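You operate a simulated robot arm through the tools that you are given. There is no shell and no other tool.

You run a simulated robot arm. Do the job below in one go: nothing can be reset, and whatever is moved stays where it is left.

Task
Put the locked line back in service after its repair.
Fine: shut the drive guard first, move the lock pin to its rest, turn the isolator to I, then press reset; the belts stay stopped.

The check looks at the end state, three seconds after you hand in, the way a careful person would. Anything else that was tipped, shoved, dropped, spilled or broken makes it a failure.

Robot
A 6-joint arm with a fingered hand, fixed in place. Base frame: the origin is on the floor under the middle of its stand, x ahead of it, y to its left, z up; the work surface is at about z = 840. Units: mm, degrees, N and s.
With the tool pointing down near the work surface it reaches from about 320 to 820 mm from the base axis. Its first joint turns from -166.0 to 166.0 degrees. Payload 4 kg.
The TCP is the grasp point between the finger pads, 26 mm short of the fingertips. In the tool frame z runs along the fingers and y along their closing line. The gripper opens to 132 mm; its body begins 73 mm behind the TCP. The gripper is a hand of 5 fingers: y runs from the thumb to the fingers, the wrist lies at [0, 0, -239] in the tool frame, and closing takes about 1.5 s.
Orientation is that of the tool frame in the base frame, as a unit quaternion [w, x, y, z]. With the fingers straight down and closing along the base's y, the tool's x points along the base's -x, its y along +y and its z along -z.

Tools
- The arm moves only by the tool play_rows. Its argument "series" is a list of rows, each a list of 7 numbers: the turn, a rotation vector about the tool's x, y, z in units of 6 degrees (1.0 is 6 degrees), then the shift along the tool's x, y, z in units of 30 mm (1.0 is 30 mm), then the gripper command, from -1 (fully open) to 1 (shut), values between in proportion. In form: [[ax, ay, az, x, y, z, fingers], ...]. A call has 1 to 20 rows; each row shifts and turns the commanded pose from where the row before left it, along the tool's axes as they then stand. A call with a number of a shift or a turn outside -1 to 1 is refused whole. Each row takes 0.2 s and may step no farther than 50 mm and 8.6 degrees from the row before; otherwise, or with a gripper value out of range, the whole call is refused. Where a pose cannot be reached the arm comes as near as it can. A force on the tool above 60 N (or 10 N above the force at the start of the call, whichever is more), or a blocked arm, ends the call early, and 0.2 s more pass. Each finger travels about 45 mm/s and halts on what it meets, pressing with about 24 N; the grip force reading is that of the motor and also rises with nothing between the fingers. The clock runs only during rows and for 0.2 s after the last one: add rows that do not move to give the fingers time. It gives the time, the measured TCP pose, the force on the tool (base axes), the opening and the grip force at its end, in the units of the frame above (readings bear some noise), with the torque about the TCP (base axes, N m) and any sound that the robot's microphone picked up.
- Cameras (640 x 400 px; columns grow to the right, rows downward): "scene" is fixed at [398.7, 649.1, 1399.6]; the picture's right is [-0.97, -0.24, 0.00], its down [-0.16, 0.63, -0.76] and it looks along [0.18, -0.74, -0.65] (base axes); focal length 214 px, centre (320, 200). "wrist" rides on the gripper at [84, 2, -97] in the tool frame; the picture's right is [-0.02, 1.00, 0.00], its down [-0.75, -0.02, -0.66] and it looks along [-0.66, -0.01, 0.75] (tool axes); focal length 270 px, centre (320, 200).
- grab_frame(camera): a new picture of that camera. It takes no simulated time.
- set_grasp(shape): the hand has 5 fingers and takes this shape, open, in about a second: jaw (thumb against the fingers, like two jaws); tri (thumb and two fingers); tip (a fingertip pinch); poke (one finger out to press); point (the index stretched); flat (the hand flat); cup (the hand cupped); fist (a fist). The gripper value then closes the fingers along that shape, each until it touches; the sizes above hold for jaw. It gives what a move gives, with no picture.
- point_at(camera, pixels): there is no depth. For up to 12 entries [column, row, z] of the newest picture of that camera ("zoom" is the newest enlarged one), the place [x, y] in the base frame at which the ray of that pixel passes the height z, good to about 2 mm. It takes no simulated time.
- zoom(camera, box): a new picture of the part [left, top, right, bottom] of that camera's present view, enlarged. It takes no simulated time.
- close_job(): hands the job in; it is judged then, once.

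Leave the gripper open and the arm clear of the work at the hand-in unless told otherwise.

The tools are called after ">>>" as name(argument=value, ...) on one line, values as JSON. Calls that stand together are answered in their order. play_rows: Moves the arm, as the interface text tells. Its arguments: {"type":"object","properties":{"series":{"type":"array"}},"required":["series"]} The other tools are called the same way: set_grasp (shape) gives the hand a shape; grab_frame (camera) takes a picture; point_at (camera, pixels) gives the place at which the rays of pixels pass given heights; zoom (camera, box) takes an enlarged picture of a part of a camera's view; close_job () hands the job in.

At the start:

```text
t: 0.0
eef_pos: [405.5, -126.5, 1148.7]
tool_rot: [-0.001, 0.001, 1.0, 0.0]
contact_force: [-0.4, 0.5, 0.2]
torque: [0.02, 0.03, 0.0]
finger_gap: 132.0
finger_force: 0.0
shape: jaw
```

scene: 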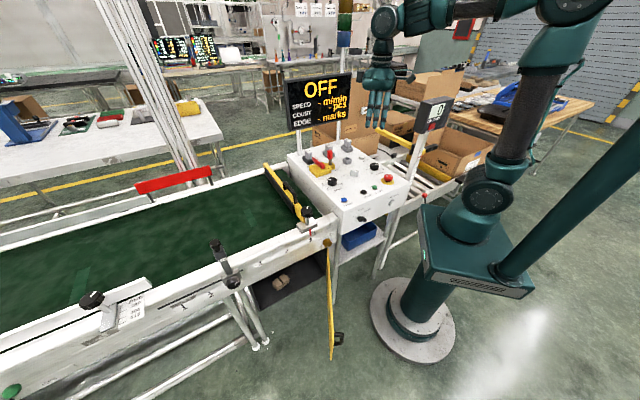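
wrist: 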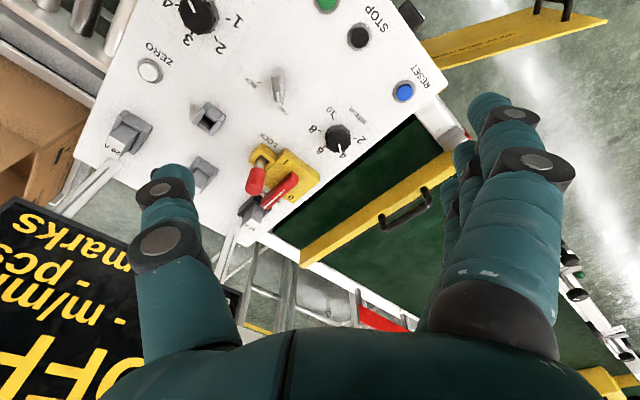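

I see a control console with a yellow/red lockout around (320,165) in the scene picture, and a yellow guard door hanging open at about (330,305). I'll zoom in on both for detail.

>>> zoom(camera="scene", box=[270, 120, 430, 220])

>>> zoom(camera="scene", box=[200, 220, 400, 370])

>>> zoom(camera="wrist", box=[180, 60, 420, 240])

```text
4.00 times, centred on (350, 170) of scene
```

zoom: 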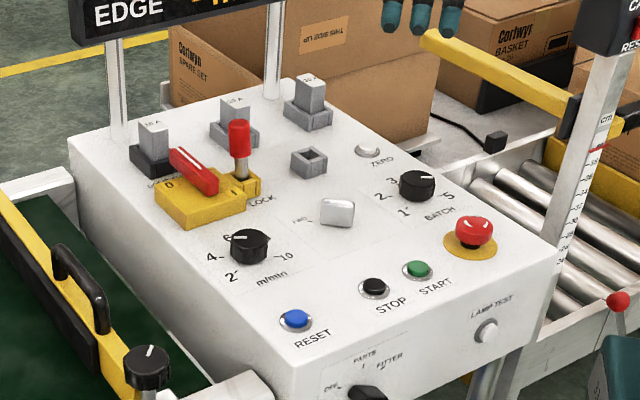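

```text
2.67 times, centred on (300, 295) of scene
```

zoom: 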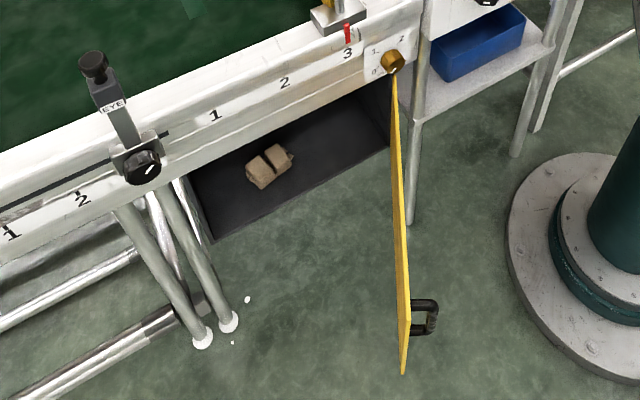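

```text
2.22 times, centred on (300, 150) of wrist
```

zoom: 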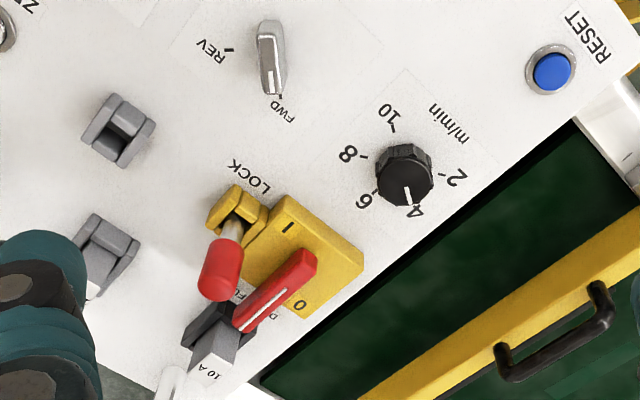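

The wrist view shows text on the yellow panel near (500,40). I'll zoom there, on the bar over the belt, on the pin/rest area, and on the scene's belt controls.

>>> zoom(camera="wrist", box=[400, 0, 620, 110])

>>> zoom(camera="scene", box=[290, 130, 370, 180])

>>> zoom(camera="scene", box=[190, 150, 350, 250])

>>> zoom(camera="scene", box=[60, 230, 260, 355])

>>> zoom(camera="scene", box=[270, 50, 480, 180])

>>> zoom(camera="scene", box=[300, 200, 400, 262])

```text
2.91 times, centred on (510, 55) of wrist
```

zoom: 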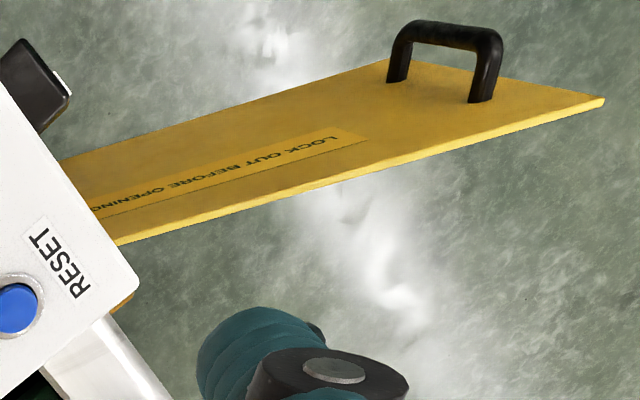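

```text
8.00 times, centred on (330, 155) of scene
```

zoom: 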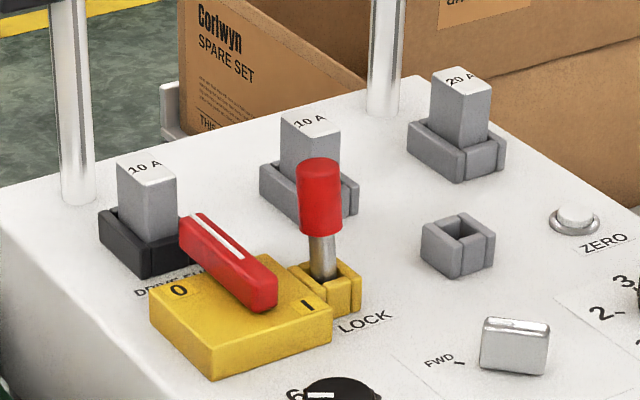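

```text
4.00 times, centred on (270, 200) of scene
```

zoom: 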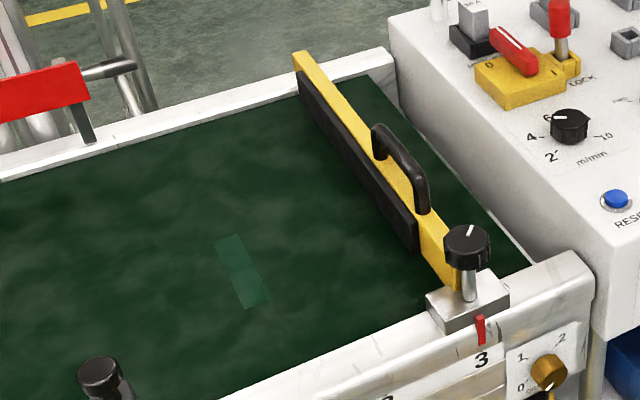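

```text
3.20 times, centred on (160, 292) of scene
```

zoom: 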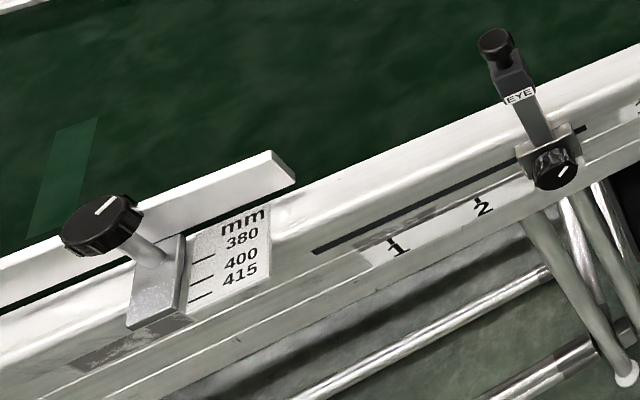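

```text
3.05 times, centred on (375, 115) of scene
```

zoom: 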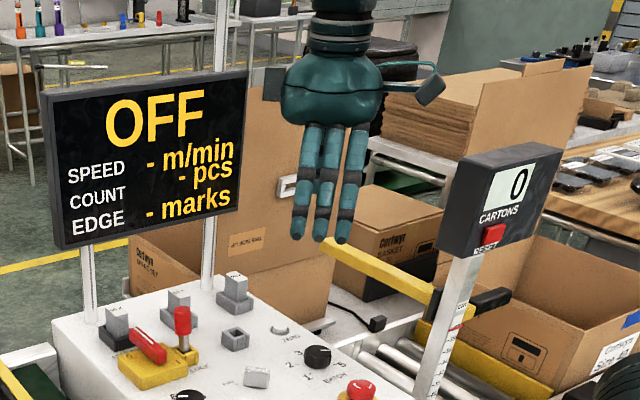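

```text
6.40 times, centred on (350, 231) of scene
```

zoom: 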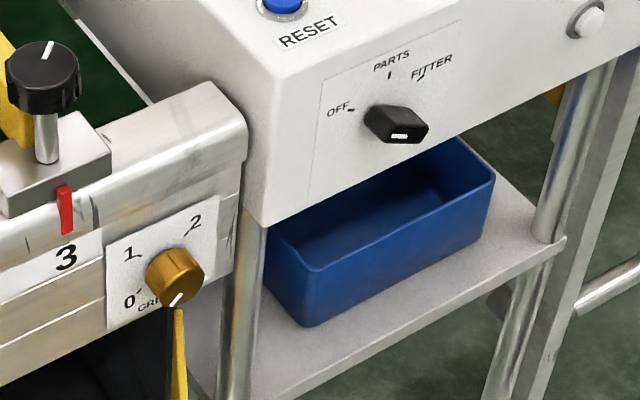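

The drive guard is the yellow door labelled "LOCK OUT BEFORE OPENING", hinged near (328,250) in the scene picture. The red-headed pin stands in the LOCK socket. Next I'll get coordinates: console features and the door edge from both cameras, at candidate heights.

>>> point_at(camera="scene", pixels=[[344, 200, 850], [344, 200, 880], [330, 153, 860], [349, 160, 850], [335, 240, 840], [328, 252, 750], [331, 360, 750], [331, 360, 600], [331, 360, 500], [338, 338, 600], [268, 308, 600], [255, 310, 600]])

>>> point_at(camera="wrist", pixels=[[403, 91, 850], [403, 91, 880], [606, 20, 750], [606, 20, 600], [535, 5, 600], [570, 8, 600], [440, 67, 750], [440, 67, 600], [207, 118, 850], [285, 187, 870], [262, 160, 850], [200, 175, 850]])

```text
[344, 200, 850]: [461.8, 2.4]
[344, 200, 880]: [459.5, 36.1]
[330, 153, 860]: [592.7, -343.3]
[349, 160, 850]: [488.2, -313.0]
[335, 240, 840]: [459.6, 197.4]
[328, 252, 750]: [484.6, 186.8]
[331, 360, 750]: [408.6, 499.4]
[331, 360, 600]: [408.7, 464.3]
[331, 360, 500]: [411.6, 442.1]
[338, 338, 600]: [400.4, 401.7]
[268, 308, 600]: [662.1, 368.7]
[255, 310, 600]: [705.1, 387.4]
```

```text
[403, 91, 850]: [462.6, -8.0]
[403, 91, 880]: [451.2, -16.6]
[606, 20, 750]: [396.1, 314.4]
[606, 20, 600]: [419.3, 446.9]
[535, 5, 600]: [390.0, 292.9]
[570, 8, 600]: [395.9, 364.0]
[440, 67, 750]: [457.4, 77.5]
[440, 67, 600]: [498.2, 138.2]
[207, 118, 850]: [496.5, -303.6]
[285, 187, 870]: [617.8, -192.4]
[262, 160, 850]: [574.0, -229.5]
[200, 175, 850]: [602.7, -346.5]
```

The door's far end comes out near (412,455) at z≈590, so the door sticks out toward +y. I'll query more points to work out the conveyor side, the bay and the door plane.

>>> point_at(camera="scene", pixels=[[0, 352, 840], [335, 216, 860], [200, 300, 800], [322, 205, 840], [288, 155, 850], [410, 180, 850], [351, 218, 850], [327, 247, 800], [327, 247, 760], [327, 247, 720], [280, 300, 500], [250, 285, 700]])

>>> point_at(camera="wrist", pixels=[[448, 92, 850], [380, 0, 850], [245, 235, 850], [75, 155, 850], [421, 52, 750], [421, 52, 700], [421, 52, 600], [533, 20, 600], [540, 0, 600], [606, 20, 620], [606, 20, 580], [565, 34, 600]])

>>> zoom(camera="scene", box=[300, 235, 360, 275])

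>>> zoom(camera="scene", box=[230, 235, 350, 370])

```text
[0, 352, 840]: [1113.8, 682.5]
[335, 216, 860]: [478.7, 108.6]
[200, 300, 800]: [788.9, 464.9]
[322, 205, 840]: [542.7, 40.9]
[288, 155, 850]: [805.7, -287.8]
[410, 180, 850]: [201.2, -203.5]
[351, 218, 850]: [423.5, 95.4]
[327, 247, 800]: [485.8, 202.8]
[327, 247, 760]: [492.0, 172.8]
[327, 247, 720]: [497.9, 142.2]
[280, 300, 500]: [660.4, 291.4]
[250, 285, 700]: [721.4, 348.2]
```

```text
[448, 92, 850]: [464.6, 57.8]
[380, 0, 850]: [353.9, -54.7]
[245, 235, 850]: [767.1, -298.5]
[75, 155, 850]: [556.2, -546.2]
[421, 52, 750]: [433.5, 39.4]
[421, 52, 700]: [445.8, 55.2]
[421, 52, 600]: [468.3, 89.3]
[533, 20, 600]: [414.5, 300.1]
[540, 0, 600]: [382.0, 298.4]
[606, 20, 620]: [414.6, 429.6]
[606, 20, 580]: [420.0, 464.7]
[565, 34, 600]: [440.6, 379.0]
```

```text
10.00 times, centred on (330, 255) of scene
```

zoom: 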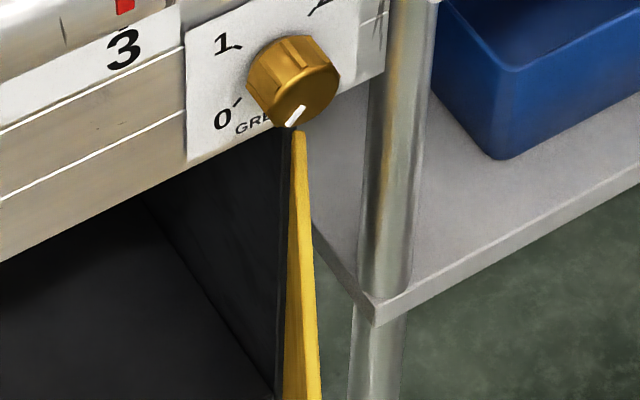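

```text
2.96 times, centred on (290, 302) of scene
```

zoom: 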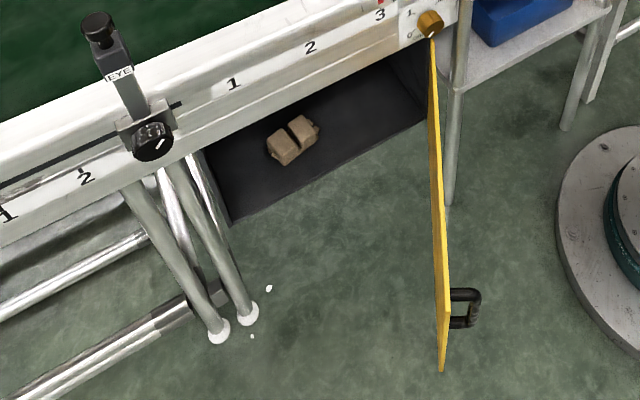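

The conveyor runs at about 42–45° in the base frame. The door is a vertical panel with a vertical hinge under the rail end, open by perhaps 65°. I'll zoom on the sockets to identify the pin's rest.

>>> zoom(camera="wrist", box=[90, 80, 250, 180])

>>> zoom(camera="wrist", box=[220, 120, 340, 225])

>>> zoom(camera="scene", box=[315, 145, 375, 185])

```text
4.00 times, centred on (170, 130) of wrist
```

zoom: 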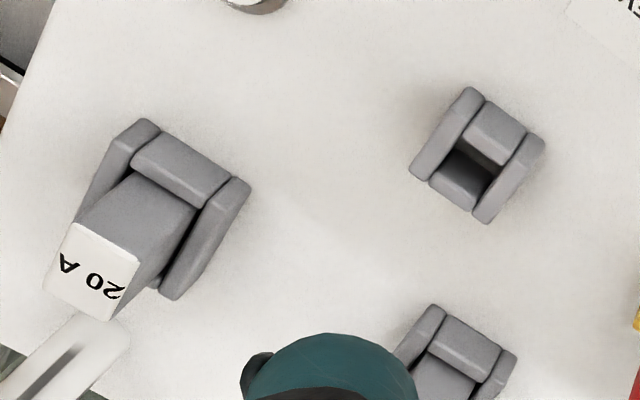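

```text
3.81 times, centred on (280, 172) of wrist
```

zoom: 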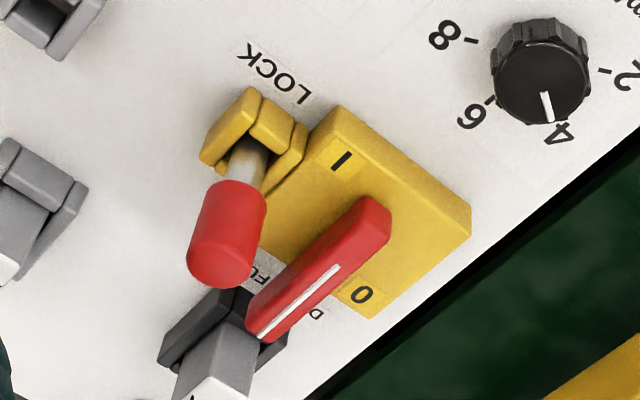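

```text
10.00 times, centred on (345, 165) of scene
```

zoom: 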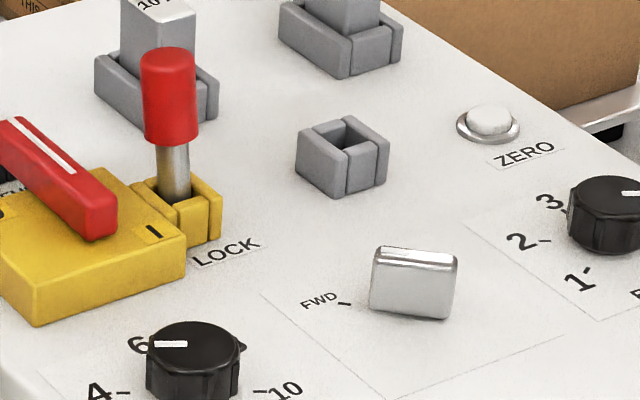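

The small grey empty socket at scene (349,160) matches the yellow LOCK socket in size, so I take it as the pin's rest. Before touching anything I'll fly the hand over to the door side, high and clear, to look at the door with the wrist camera.

>>> play_rows(series=[[0, 0, 0, 0.23, 0.95, 0.05, -1], [0, 0, 0, 0.23, 0.95, 0.05, -1], [0, 0, 0, 0.23, 0.95, 0.05, -1], [0, 0, 0, 0.23, 0.95, 0.05, -1], [0, 0, 0, 0.23, 0.95, 0.05, -1], [0, 0, 0, 0.23, 0.95, 0.05, -1], [0, 0, 0, 0.23, 0.95, 0.05, -1], [0, 0, 0, 0.23, 0.95, 0.05, -1], [0, 0, 0, 0.23, 0.95, 0.05, -1], [0, 0, 0, 0.23, 0.95, 0.05, -1], [0, 0, 0, 0.23, 0.95, 0.05, -1], [0, 0, 0, 0.23, 0.95, 0.05, -1], [0, 0, 0, 0.23, 0.95, 0.05, -1], [0, 0, 0, 0.23, 0.95, 0.05, -1]])

>>> grab_frame(camera="wrist")

>>> grab_frame(camera="scene")

```text
t: 3.0
eef_pos: [309.0, 274.4, 1127.8]
tool_rot: [0.0, -0.001, 1.0, 0.0]
contact_force: [0.2, 0.5, -0.4]
torque: [-0.02, 0.01, -0.02]
finger_gap: 131.9
finger_force: 0.1
shape: jaw
```

```text
taken
```

wrist: 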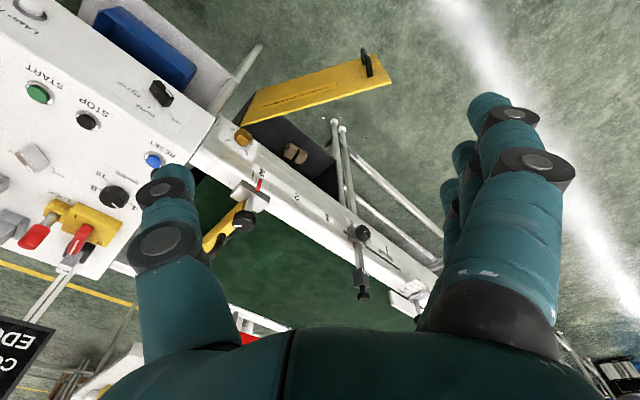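

```text
taken
```

scene: 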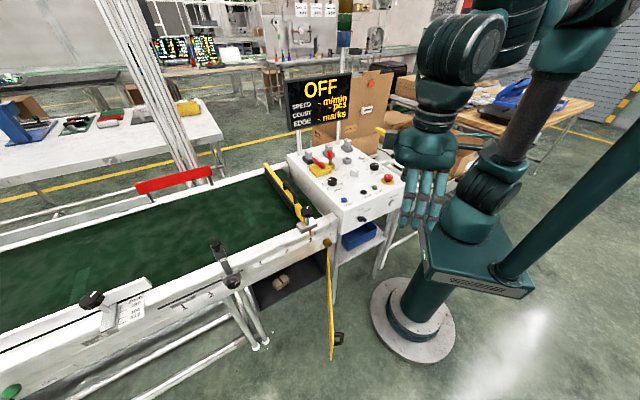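

The door is now well visible in the wrist view, from about (245,120) to (390,82). I'll zoom in on it.

>>> zoom(camera="wrist", box=[220, 30, 420, 180])

>>> zoom(camera="wrist", box=[180, 90, 340, 210])

>>> zoom(camera="wrist", box=[270, 110, 470, 310])

```text
2.67 times, centred on (320, 105) of wrist
```

zoom: 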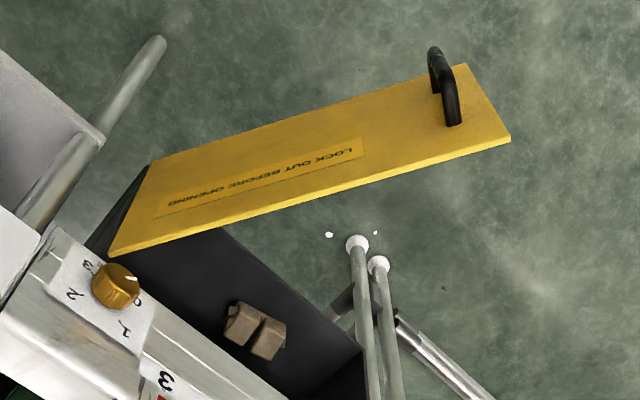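

```text
3.33 times, centred on (260, 150) of wrist
```

zoom: 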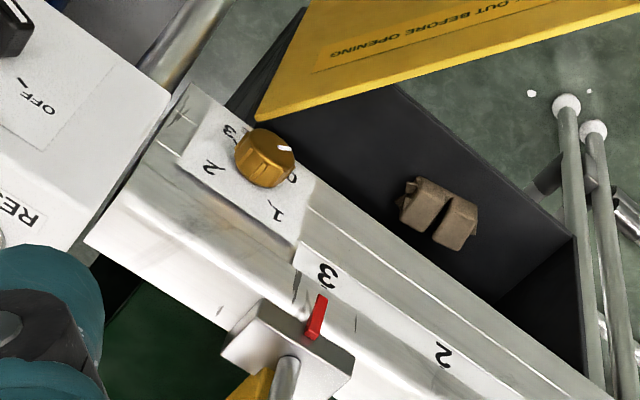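

```text
2.00 times, centred on (370, 210) of wrist
```

zoom: 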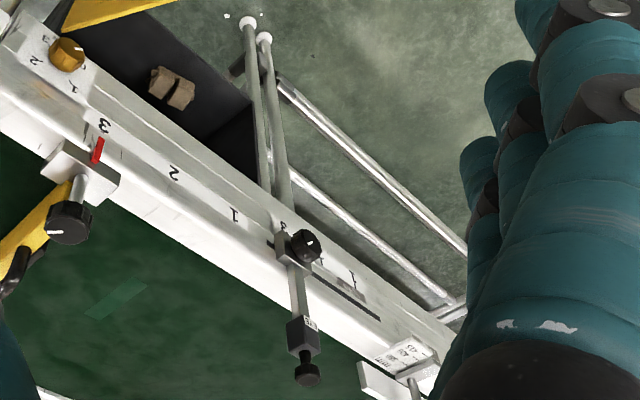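

Now I'll query positions of the door corners, hinge line, bay edge and brown blocks in the wrist view, along with matching scene pixels.

>>> point_at(camera="wrist", pixels=[[391, 82, 650], [391, 82, 600], [374, 53, 400], [374, 53, 350], [241, 125, 650], [241, 125, 600], [256, 90, 400], [256, 90, 350], [336, 160, 400], [280, 115, 400], [369, 74, 550], [363, 58, 450]])

>>> point_at(camera="scene", pixels=[[334, 336, 650], [334, 336, 600], [331.6, 360, 400], [331.6, 360, 350], [330, 290, 650], [330, 290, 600], [259.6, 309, 400], [328, 270, 650], [328, 270, 600], [342, 335, 550], [342, 346, 450], [283, 282, 400]])

```text
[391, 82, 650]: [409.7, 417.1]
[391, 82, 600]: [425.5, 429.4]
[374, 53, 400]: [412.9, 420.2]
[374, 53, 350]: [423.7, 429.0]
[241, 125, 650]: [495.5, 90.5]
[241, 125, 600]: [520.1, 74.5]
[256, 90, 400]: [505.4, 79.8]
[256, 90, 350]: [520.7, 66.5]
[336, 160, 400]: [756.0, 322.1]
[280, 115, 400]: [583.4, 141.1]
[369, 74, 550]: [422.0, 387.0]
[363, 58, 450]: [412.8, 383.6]
```

```text
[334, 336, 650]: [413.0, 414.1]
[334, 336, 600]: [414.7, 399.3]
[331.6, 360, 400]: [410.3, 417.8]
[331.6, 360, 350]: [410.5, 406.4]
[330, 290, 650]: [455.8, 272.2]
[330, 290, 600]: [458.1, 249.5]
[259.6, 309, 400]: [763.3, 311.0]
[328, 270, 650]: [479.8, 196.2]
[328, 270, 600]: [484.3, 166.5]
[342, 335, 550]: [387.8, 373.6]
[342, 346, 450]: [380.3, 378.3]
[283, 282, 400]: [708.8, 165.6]
```

The door's hinge line is at about (498,87), its free edge at (411,416), and it spans z from 400 to 650. Closed it should lie along (0.75,0.66), so it has to swing about 64° with a push on its outer (robot-side) face. I'll move over to about (380,330,950), close the fingers, and tilt the hand by 42° so its body clears the rail.

>>> play_rows(series=[[0, 0, 0, -0.39, 0.31, 0.99, -0.5], [0, 0, 0, -0.39, 0.31, 0.99, 0], [0, 0, 0, -0.39, 0.31, 0.99, 0.5], [0, 0, 0, -0.39, 0.31, 0.99, 1], [0, 0, 0, -0.39, 0.31, 0.99, 1], [0, 0, 0, -0.39, 0.31, 0.99, 1], [0, -1, 0, 0, 0, 0, 1], [0, -1, 0, 0, 0, 0, 1], [0, -1, 0, 0, 0, 0, 1], [0, -1, 0, 0, 0, 0, 1], [0, -1, 0, 0, 0, 0, 1], [0, -1, 0, 0, 0, 0, 1], [0, -1, 0, 0, 0, 0, 1], [0, 0, 0, 0, 0, 0, 1]])

>>> grab_frame(camera="wrist")

>>> grab_frame(camera="scene")

```text
t: 6.0
eef_pos: [379.5, 326.8, 950.0]
tool_rot: [0.359, 0.001, 0.933, 0.0]
contact_force: [0.4, -0.2, -0.7]
torque: [-0.01, -0.03, -0.02]
finger_gap: 0.1
finger_force: 24.2
shape: jaw
```

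```text
taken
```

wrist: 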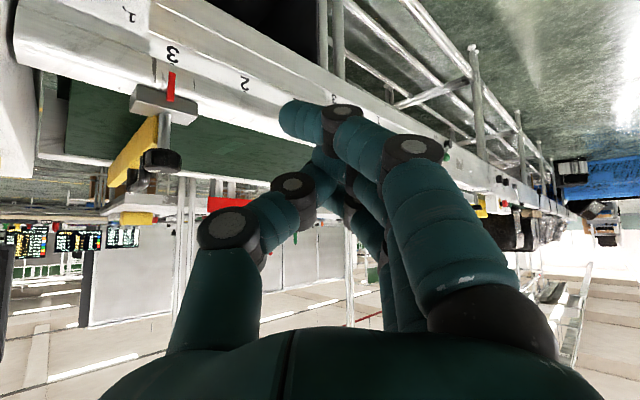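

```text
taken
```

scene: 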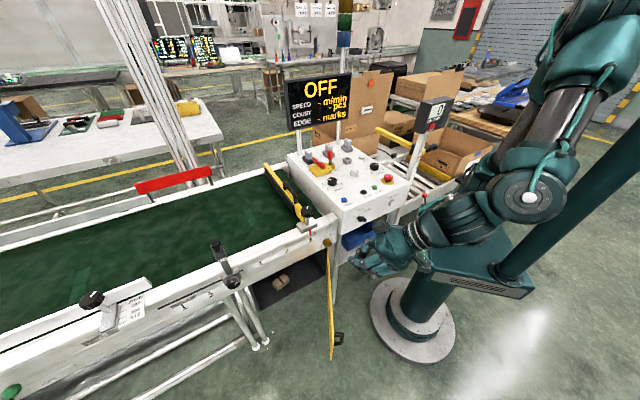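

The tilt worked (42°) and the fingers are closed at (380,327,950). Next I go down on the robot's side of the door to about (345,322,625), about 50 mm short of its face.

>>> play_rows(series=[[0, 0, 0, 0.675, -0.014, 0.607, 1], [0, 0, 0, 0.675, -0.014, 0.607, 1], [0, 0, 0, 0.675, -0.014, 0.607, 1], [0, 0, 0, 0.675, -0.014, 0.607, 1], [0, 0, 0, 0.675, -0.014, 0.607, 1], [0, 0, 0, 0.675, -0.014, 0.607, 1], [0, 0, 0, 0.675, -0.014, 0.607, 1], [0, 0, 0, 0.675, -0.014, 0.607, 1], [0, 0, 0, 0.675, -0.014, 0.607, 1], [0, 0, 0, 0.675, -0.014, 0.607, 1]])

>>> grab_frame(camera="wrist")

>>> zoom(camera="scene", box=[240, 200, 480, 370])

```text
t: 8.2
eef_pos: [349.0, 324.1, 678.0]
tool_rot: [0.358, 0.0, 0.934, 0.001]
contact_force: [1.6, 1.5, 0.1]
torque: [-0.01, 0.0, 0.02]
finger_gap: 0.1
finger_force: 24.3
shape: jaw
```

```text
taken
```

wrist: 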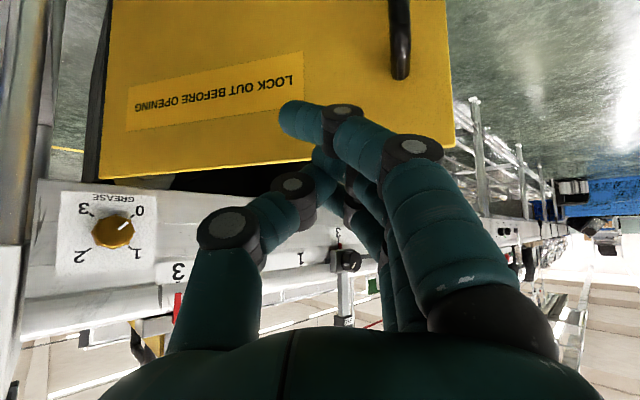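

```text
2.35 times, centred on (360, 285) of scene
```

zoom: 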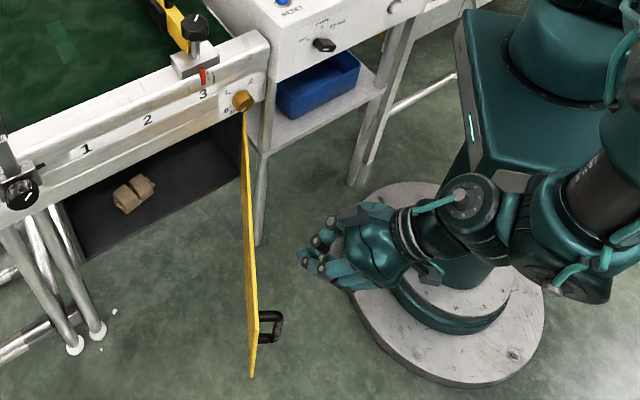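

The door fills the upper part of the (upside-down) wrist picture, with its top edge near row 165 and the handle at about (400,40), and my fingertips at (290,115). I'll lower about 55 mm and shift 34 mm toward the hinge side so the knuckles miss the handle, then look again.

>>> play_rows(series=[[0, 0, 0, 0.52, -0.57, 0.72, 1], [0, 0, 0, 0.52, -0.57, 0.72, 1]])

>>> grab_frame(camera="wrist")

```text
t: 8.8
eef_pos: [355.2, 288.5, 625.8]
tool_rot: [0.359, -0.001, 0.933, 0.0]
contact_force: [-0.7, -1.2, 0.2]
torque: [0.02, -0.01, -0.01]
finger_gap: 0.1
finger_force: 24.2
shape: jaw
```

```text
taken
```

wrist: 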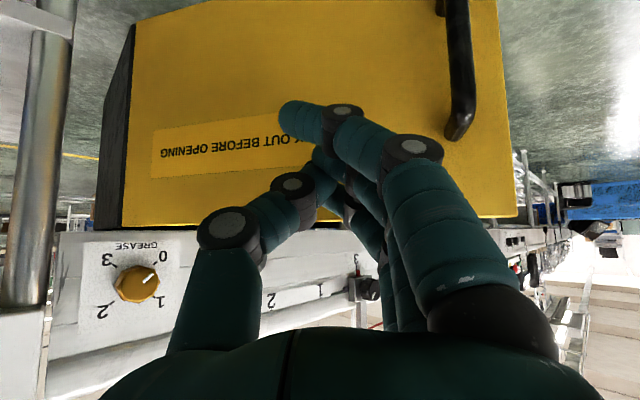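

The fingers are clear of the handle (460,70) by roughly 30 mm. I'll advance about 60 mm toward the door's face to make gentle contact.

>>> play_rows(series=[[0, 0, 0, -0.373, 0.133, 0.336, 1], [0, 0, 0, -0.373, 0.133, 0.336, 1], [0, 0, 0, -0.25, 0.09, 0.224, 1], [0, 0, 0, -0.25, 0.09, 0.224, 1]])

>>> grab_frame(camera="wrist")

```text
t: 9.8
eef_pos: [407.5, 302.3, 626.4]
tool_rot: [0.358, -0.001, 0.934, 0.0]
contact_force: [-0.4, 0.0, 0.9]
torque: [-0.02, 0.0, 0.01]
finger_gap: 0.0
finger_force: 23.5
shape: jaw
```

```text
taken
```

wrist: 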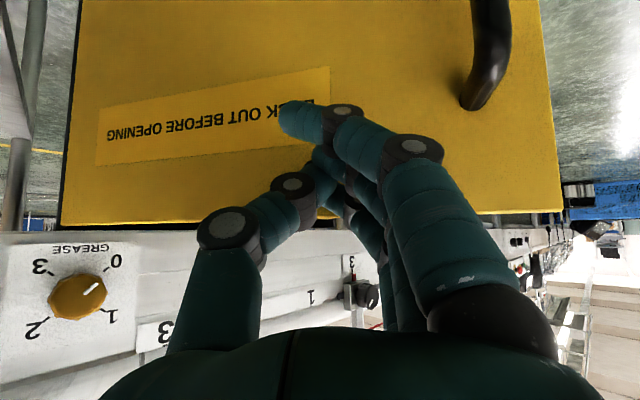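

No contact yet (force ~0). I'll now follow the door's arc in slow 10 mm steps while yawing the hand with it.

>>> play_rows(series=[[0, 0, 0, -0.24, 0.077, 0.216, 1], [0.167, 0, 0.186, -0.24, 0.078, 0.216, 1], [0.167, 0, 0.186, -0.24, 0.078, 0.216, 1], [0.167, 0, 0.186, -0.237, 0.095, 0.213, 1], [0.167, 0, 0.186, -0.237, 0.095, 0.213, 1], [0.167, 0, 0.186, -0.242, 0.055, 0.218, 1], [0.167, 0, 0.186, -0.242, 0.055, 0.218, 1], [0.167, 0, 0.186, -0.24, 0.072, 0.216, 1], [0.167, 0, 0.186, -0.24, 0.072, 0.216, 1]])

>>> grab_frame(camera="wrist")

>>> zoom(camera="scene", box=[200, 200, 440, 370])

```text
t: 11.8
eef_pos: [494.5, 315.8, 625.5]
tool_rot: [0.356, 0.098, 0.928, -0.037]
contact_force: [-1.3, 0.2, 0.8]
torque: [-0.04, -0.05, 0.0]
finger_gap: 0.1
finger_force: 23.7
shape: jaw
```

```text
taken
```

wrist: 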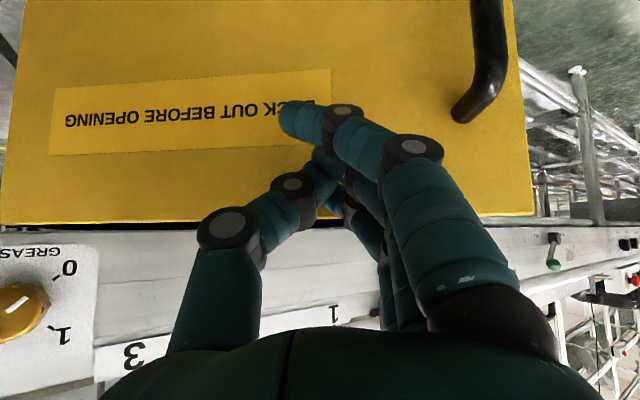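

```text
2.35 times, centred on (320, 285) of scene
```

zoom: 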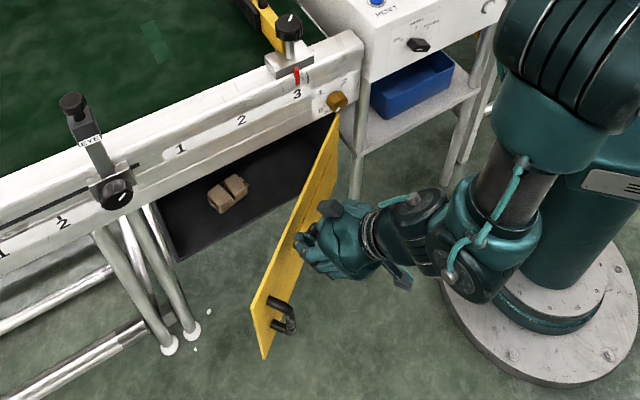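

The door is moving with about 1 N of resistance. I'll continue along the arc for the next 30° and then check.

>>> play_rows(series=[[0.167, 0, 0.186, -0.244, 0.032, 0.22, 1], [0.167, 0, 0.186, -0.244, 0.032, 0.22, 1], [0.167, 0, 0.186, -0.242, 0.048, 0.218, 1], [0.167, 0, 0.186, -0.242, 0.048, 0.218, 1], [0.167, 0, 0.186, -0.244, 0.01, 0.22, 1], [0.167, 0, 0.186, -0.244, 0.01, 0.22, 1], [0.167, 0, 0.186, -0.243, 0.027, 0.218, 1], [0.167, 0, 0.186, -0.243, 0.027, 0.218, 1], [0.167, 0, 0.186, -0.242, -0.014, 0.218, 1], [0.167, 0, 0.186, -0.242, -0.014, 0.218, 1], [0.167, 0, 0.186, -0.242, 0.003, 0.218, 1], [0.167, 0, 0.186, -0.242, 0.003, 0.218, 1]])

>>> grab_frame(camera="wrist")

>>> zoom(camera="scene", box=[200, 200, 440, 370])

```text
t: 14.4
eef_pos: [605.2, 280.8, 626.8]
tool_rot: [0.347, 0.242, 0.901, -0.092]
contact_force: [-0.2, 0.4, 0.7]
torque: [-0.03, -0.03, 0.03]
finger_gap: 0.1
finger_force: 24.1
shape: jaw
```

```text
taken
```

wrist: 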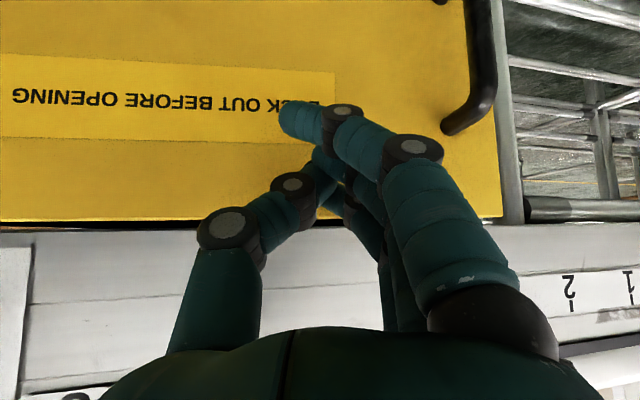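

```text
2.35 times, centred on (320, 285) of scene
```

zoom: 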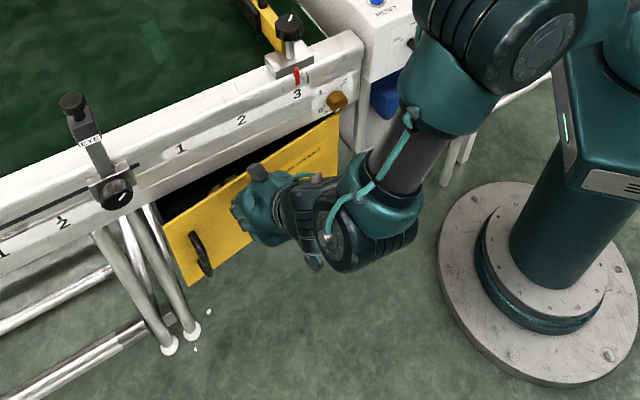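

The door is nearly shut, with perhaps 13° to go. I'll continue in the same arc to near the stop, in slower steps at the end.

>>> play_rows(series=[[0.167, 0, 0.186, -0.241, -0.036, 0.217, 1], [0.167, 0, 0.186, -0.241, -0.036, 0.217, 1], [0.167, 0, 0.186, -0.242, -0.019, 0.218, 1], [0.083, 0, 0.093, -0.121, -0.01, 0.109, 1], [0.083, 0, 0.093, -0.121, -0.01, 0.109, 1]])

>>> grab_frame(camera="wrist")

>>> zoom(camera="scene", box=[200, 200, 440, 370])

```text
t: 15.6
eef_pos: [632.7, 268.3, 624.2]
tool_rot: [0.335, 0.284, 0.892, -0.104]
contact_force: [-5.9, 13.7, 6.2]
torque: [-0.38, -0.14, 0.08]
finger_gap: 0.0
finger_force: 23.9
shape: jaw
stopped in row 5: the force on the tool passed its limit at 63 N (the readings are from after the stop); the commanded pose is now the measured one
```

```text
taken
```

wrist: 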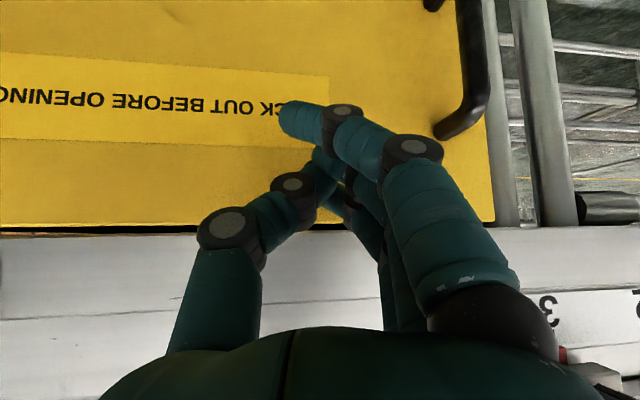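

```text
2.35 times, centred on (320, 285) of scene
```

zoom: 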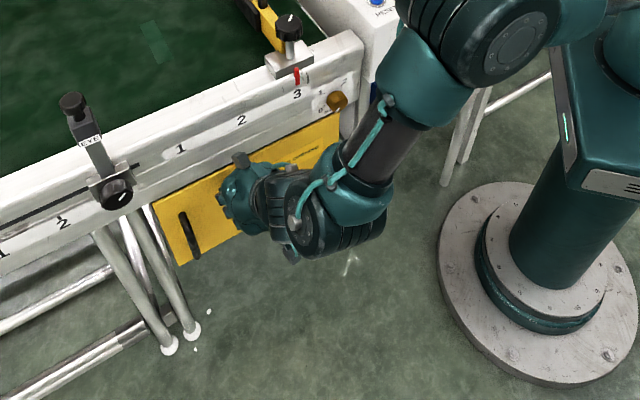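

The force limit tripped at 63 N with the reaction pointing away from the rail, which suggests the door (or the hand) has met its stop. I'll back off about 80 mm and inspect whether the door is fully shut.

>>> play_rows(series=[[0, 0, 0, 0.25, 0, -0.223, 1], [0, 0, 0, 0.495, 0, -0.446, 1], [0, 0, 0, 0.495, 0, -0.446, 1], [0, 0, 0, 0.495, 0, -0.446, 1], [0, 0, 0, 0.495, 0, -0.446, 1]])

>>> grab_frame(camera="wrist")

>>> zoom(camera="scene", box=[200, 200, 440, 370])

>>> zoom(camera="scene", box=[240, 230, 350, 320])

```text
t: 16.8
eef_pos: [560.8, 316.0, 623.3]
tool_rot: [0.336, 0.285, 0.891, -0.107]
contact_force: [-0.5, 0.5, 0.3]
torque: [-0.01, 0.0, 0.03]
finger_gap: 0.0
finger_force: 24.1
shape: jaw
```

```text
taken
```

wrist: 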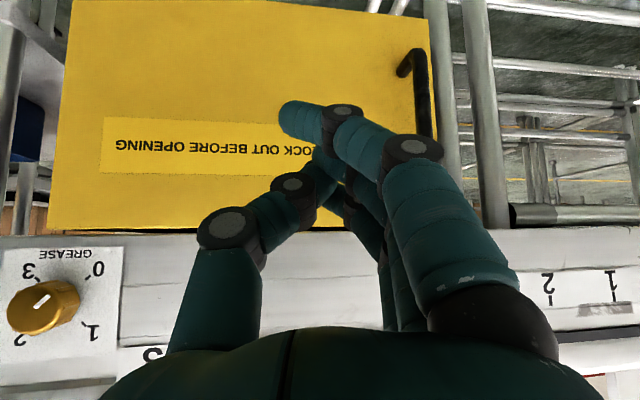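

```text
2.35 times, centred on (320, 285) of scene
```

zoom: 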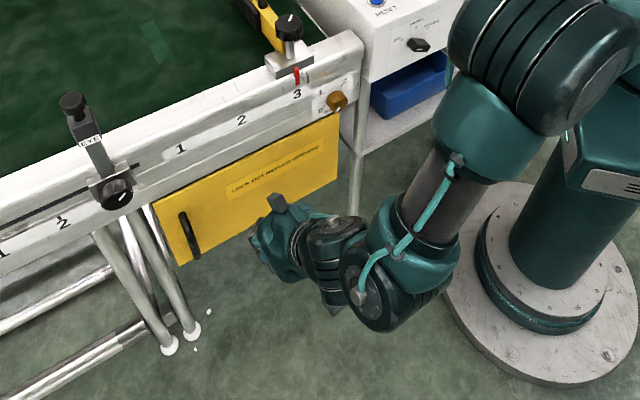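

```text
4.44 times, centred on (295, 275) of scene
```

zoom: 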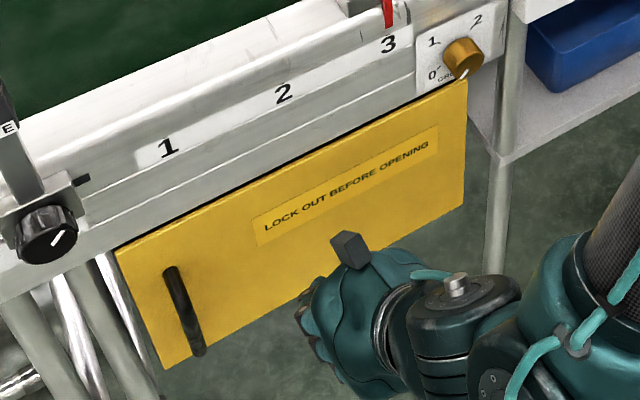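

The door looks flush and parallel to the rail. I'll double-check for a residual gap and that the GREASE knob is unchanged by zooming the same area as before.

>>> zoom(camera="scene", box=[300, 235, 360, 275])

>>> zoom(camera="scene", box=[235, 240, 315, 320])

>>> zoom(camera="wrist", box=[0, 200, 160, 330])

>>> point_at(camera="scene", pixels=[[265, 287, 650], [328, 251, 650], [276, 313, 400], [329, 276, 400]])

>>> point_at(camera="wrist", pixels=[[48, 234, 650], [290, 228, 650], [72, 5, 400], [428, 15, 400], [436, 150, 550]])

```text
10.00 times, centred on (330, 255) of scene
```

zoom: 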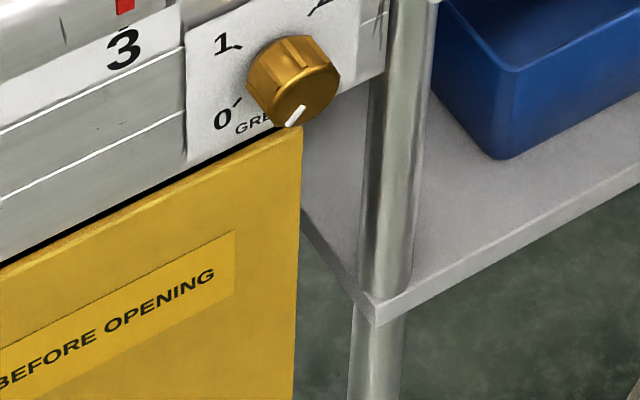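

```text
5.00 times, centred on (275, 280) of scene
```

zoom: 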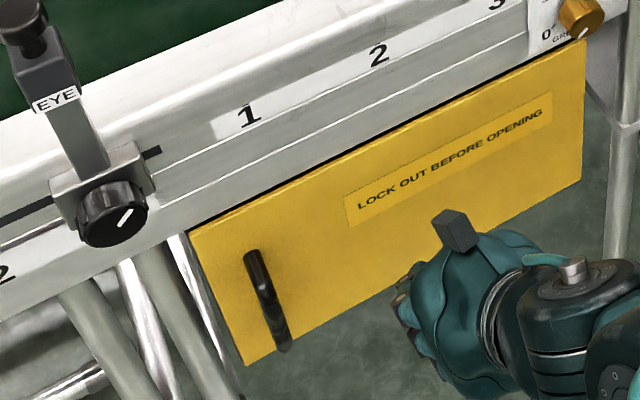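

```text
3.08 times, centred on (80, 265) of wrist
```

zoom: 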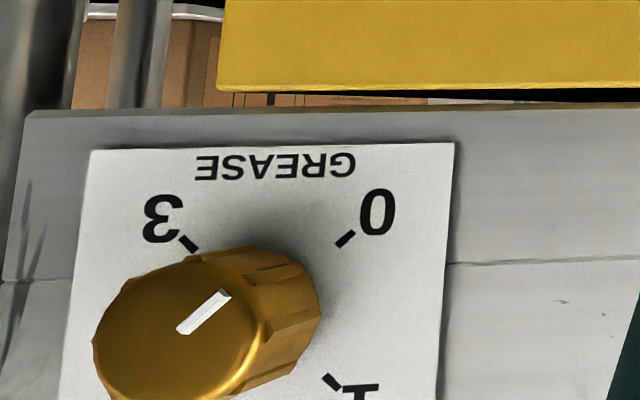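

```text
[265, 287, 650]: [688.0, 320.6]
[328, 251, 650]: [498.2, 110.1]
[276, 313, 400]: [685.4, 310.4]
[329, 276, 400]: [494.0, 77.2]
```

```text
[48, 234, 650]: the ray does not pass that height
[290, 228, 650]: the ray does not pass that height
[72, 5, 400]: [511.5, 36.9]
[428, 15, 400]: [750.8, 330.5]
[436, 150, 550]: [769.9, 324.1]
```

The knob is unchanged. My far-corner pixels were off, so I'll re-query with corrected corners (from the 4.44× zoom: far top (249.5,286), far bottom (260,313)) to compute the door's closed angle against the rail.

>>> point_at(camera="scene", pixels=[[249.5, 286, 650], [328.1, 248.4, 650], [260, 313, 400], [327.7, 276, 400], [325, 245, 760], [250, 274, 760], [290, 258, 760], [336, 216, 860], [200, 276, 860]])

```text
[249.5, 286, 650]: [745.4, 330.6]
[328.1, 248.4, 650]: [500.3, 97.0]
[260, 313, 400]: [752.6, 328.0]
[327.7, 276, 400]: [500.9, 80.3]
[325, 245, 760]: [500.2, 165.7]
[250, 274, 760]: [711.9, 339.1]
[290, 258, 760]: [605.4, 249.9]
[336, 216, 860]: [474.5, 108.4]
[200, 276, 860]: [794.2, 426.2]
```

The door runs at ~44° and the rail at ~44.8°, so it's at or within a degree or so of shut. I'll zoom hard at its free edge to look for a gap.

>>> zoom(camera="scene", box=[235, 270, 285, 320])

>>> zoom(camera="wrist", box=[380, 0, 480, 90])

```text
8.00 times, centred on (260, 295) of scene
```

zoom: 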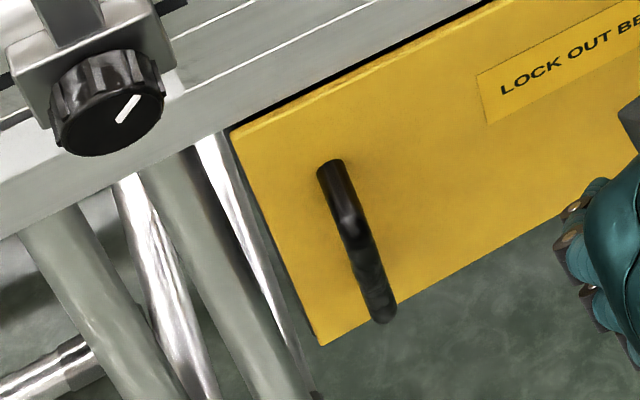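

```text
4.44 times, centred on (430, 45) of wrist
```

zoom: 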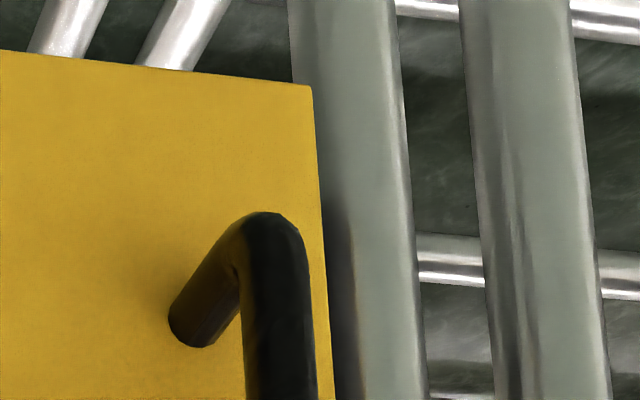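

The free edge sits against the tray with no visible gap, so the guard looks shut. I'll confirm from above. I'm raising the hand straight up, clear of the rail, then un-tilting it to look down at the door and rail.

>>> play_rows(series=[[0, 0, 0, -0.637, 0, -0.708, 1], [0, 0, 0, -0.637, 0, -0.708, 1], [0, 0, 0, -0.637, 0, -0.708, 1], [0, 0, 0, -0.637, 0, -0.708, 1], [0, 0, 0, -0.637, 0, -0.708, 1], [0, 0, 0, -0.637, 0, -0.708, 1], [0, 0, 0, -0.637, 0, -0.708, 1], [0, 0, 0, -0.637, 0, -0.708, 1], [0, 0, 0, -0.637, 0, -0.708, 1], [0, 0, 0, -0.637, 0, -0.708, 1], [0, 0, 0, -0.637, 0, -0.708, 1], [0, 0, 0, -0.637, 0, -0.708, 1], [0, 0, 0, -0.637, 0, -0.708, 1], [0, 1, 0, 0, 0, 0, 1], [0, 1, 0, 0, 0, 0, 1], [0, 1, 0, 0, 0, 0, 1], [0, 1, 0, 0, 0, 0, 1], [0, 1, 0, 0, 0, 0, 1], [0, 1, 0, 0, 0, 0, 1], [0, 1, 0, 0, 0, 0, 1]])

>>> grab_frame(camera="wrist")

>>> grab_frame(camera="scene")

```text
t: 21.0
eef_pos: [561.6, 312.2, 995.3]
tool_rot: [-0.006, 0.302, 0.953, 0.004]
contact_force: [0.3, -0.4, -0.6]
torque: [0.01, 0.01, -0.03]
finger_gap: 0.3
finger_force: 24.1
shape: jaw
```

```text
taken
```

wrist: 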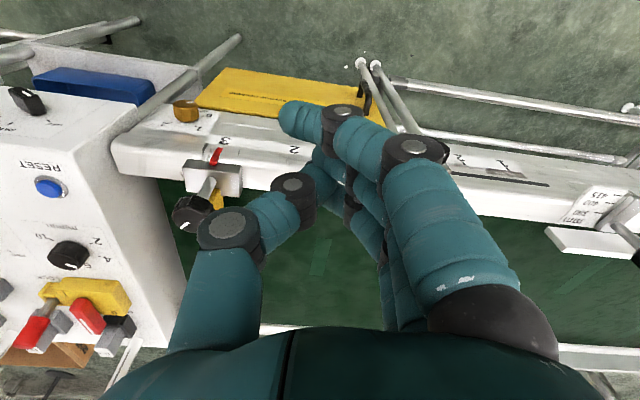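

```text
taken
```

scene: 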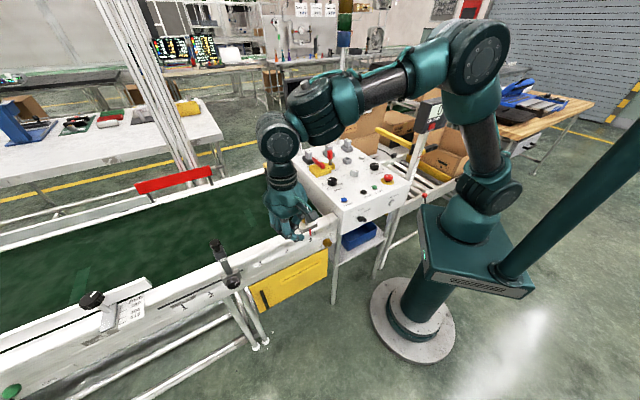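

I see the closed door from above at (195–385, 65–125) of the wrist picture. I'll zoom in to check that its top edge is parallel to the rail.

>>> zoom(camera="wrist", box=[160, 50, 420, 180])

>>> zoom(camera="scene", box=[230, 220, 350, 320])

>>> point_at(camera="wrist", pixels=[[113, 148, 850], [620, 180, 850], [196, 106, 650], [279, 116, 650], [386, 126, 650], [207, 70, 400], [360, 87, 400]])

```text
2.46 times, centred on (290, 115) of wrist
```

zoom: 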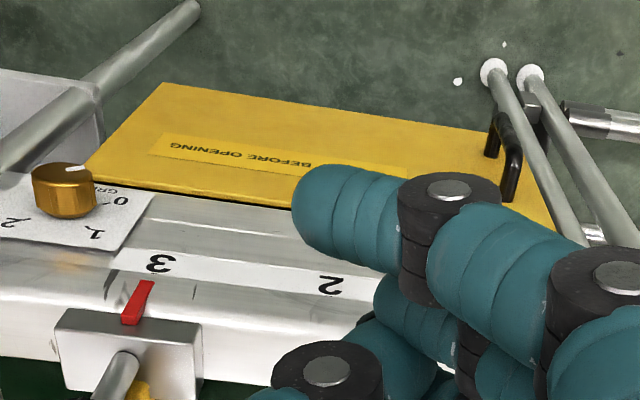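

```text
4.00 times, centred on (290, 270) of scene
```

zoom: 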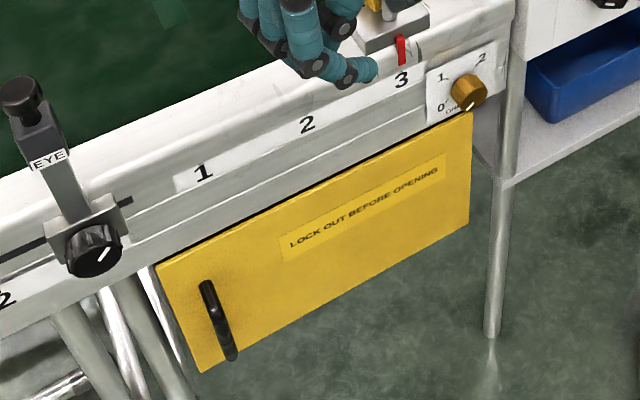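

```text
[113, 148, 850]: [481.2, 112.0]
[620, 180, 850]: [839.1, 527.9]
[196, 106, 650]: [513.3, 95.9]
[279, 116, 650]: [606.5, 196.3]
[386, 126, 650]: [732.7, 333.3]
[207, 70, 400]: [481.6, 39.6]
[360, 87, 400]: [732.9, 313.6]
```

From above the door (47°) and rail (49°) measure parallel, so the guard is shut. Next is the lock pin. I'll locate the sign posts, fuses, pin and isolator from the scene view so the hand avoids them.

>>> point_at(camera="scene", pixels=[[300.6, 153.8, 840], [338, 142, 840], [300, 128, 1000], [330.3, 164.5, 860], [329.8, 151, 930], [315, 166, 885], [320, 169, 870], [350, 159, 857], [353, 152, 880], [308, 158, 880], [327, 153, 880], [345, 218, 840]])

>>> zoom(camera="scene", box=[275, 60, 435, 190])

```text
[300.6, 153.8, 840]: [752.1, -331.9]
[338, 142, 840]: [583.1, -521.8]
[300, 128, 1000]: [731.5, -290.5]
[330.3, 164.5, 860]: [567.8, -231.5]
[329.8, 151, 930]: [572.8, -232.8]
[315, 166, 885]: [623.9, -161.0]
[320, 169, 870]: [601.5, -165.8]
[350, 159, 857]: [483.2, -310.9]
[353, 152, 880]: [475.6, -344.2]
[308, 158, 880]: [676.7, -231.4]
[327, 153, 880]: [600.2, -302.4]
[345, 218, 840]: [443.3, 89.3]
```

```text
3.08 times, centred on (355, 125) of scene
```

zoom: 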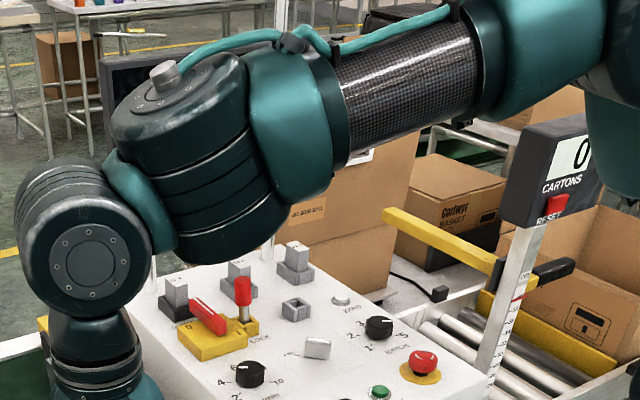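

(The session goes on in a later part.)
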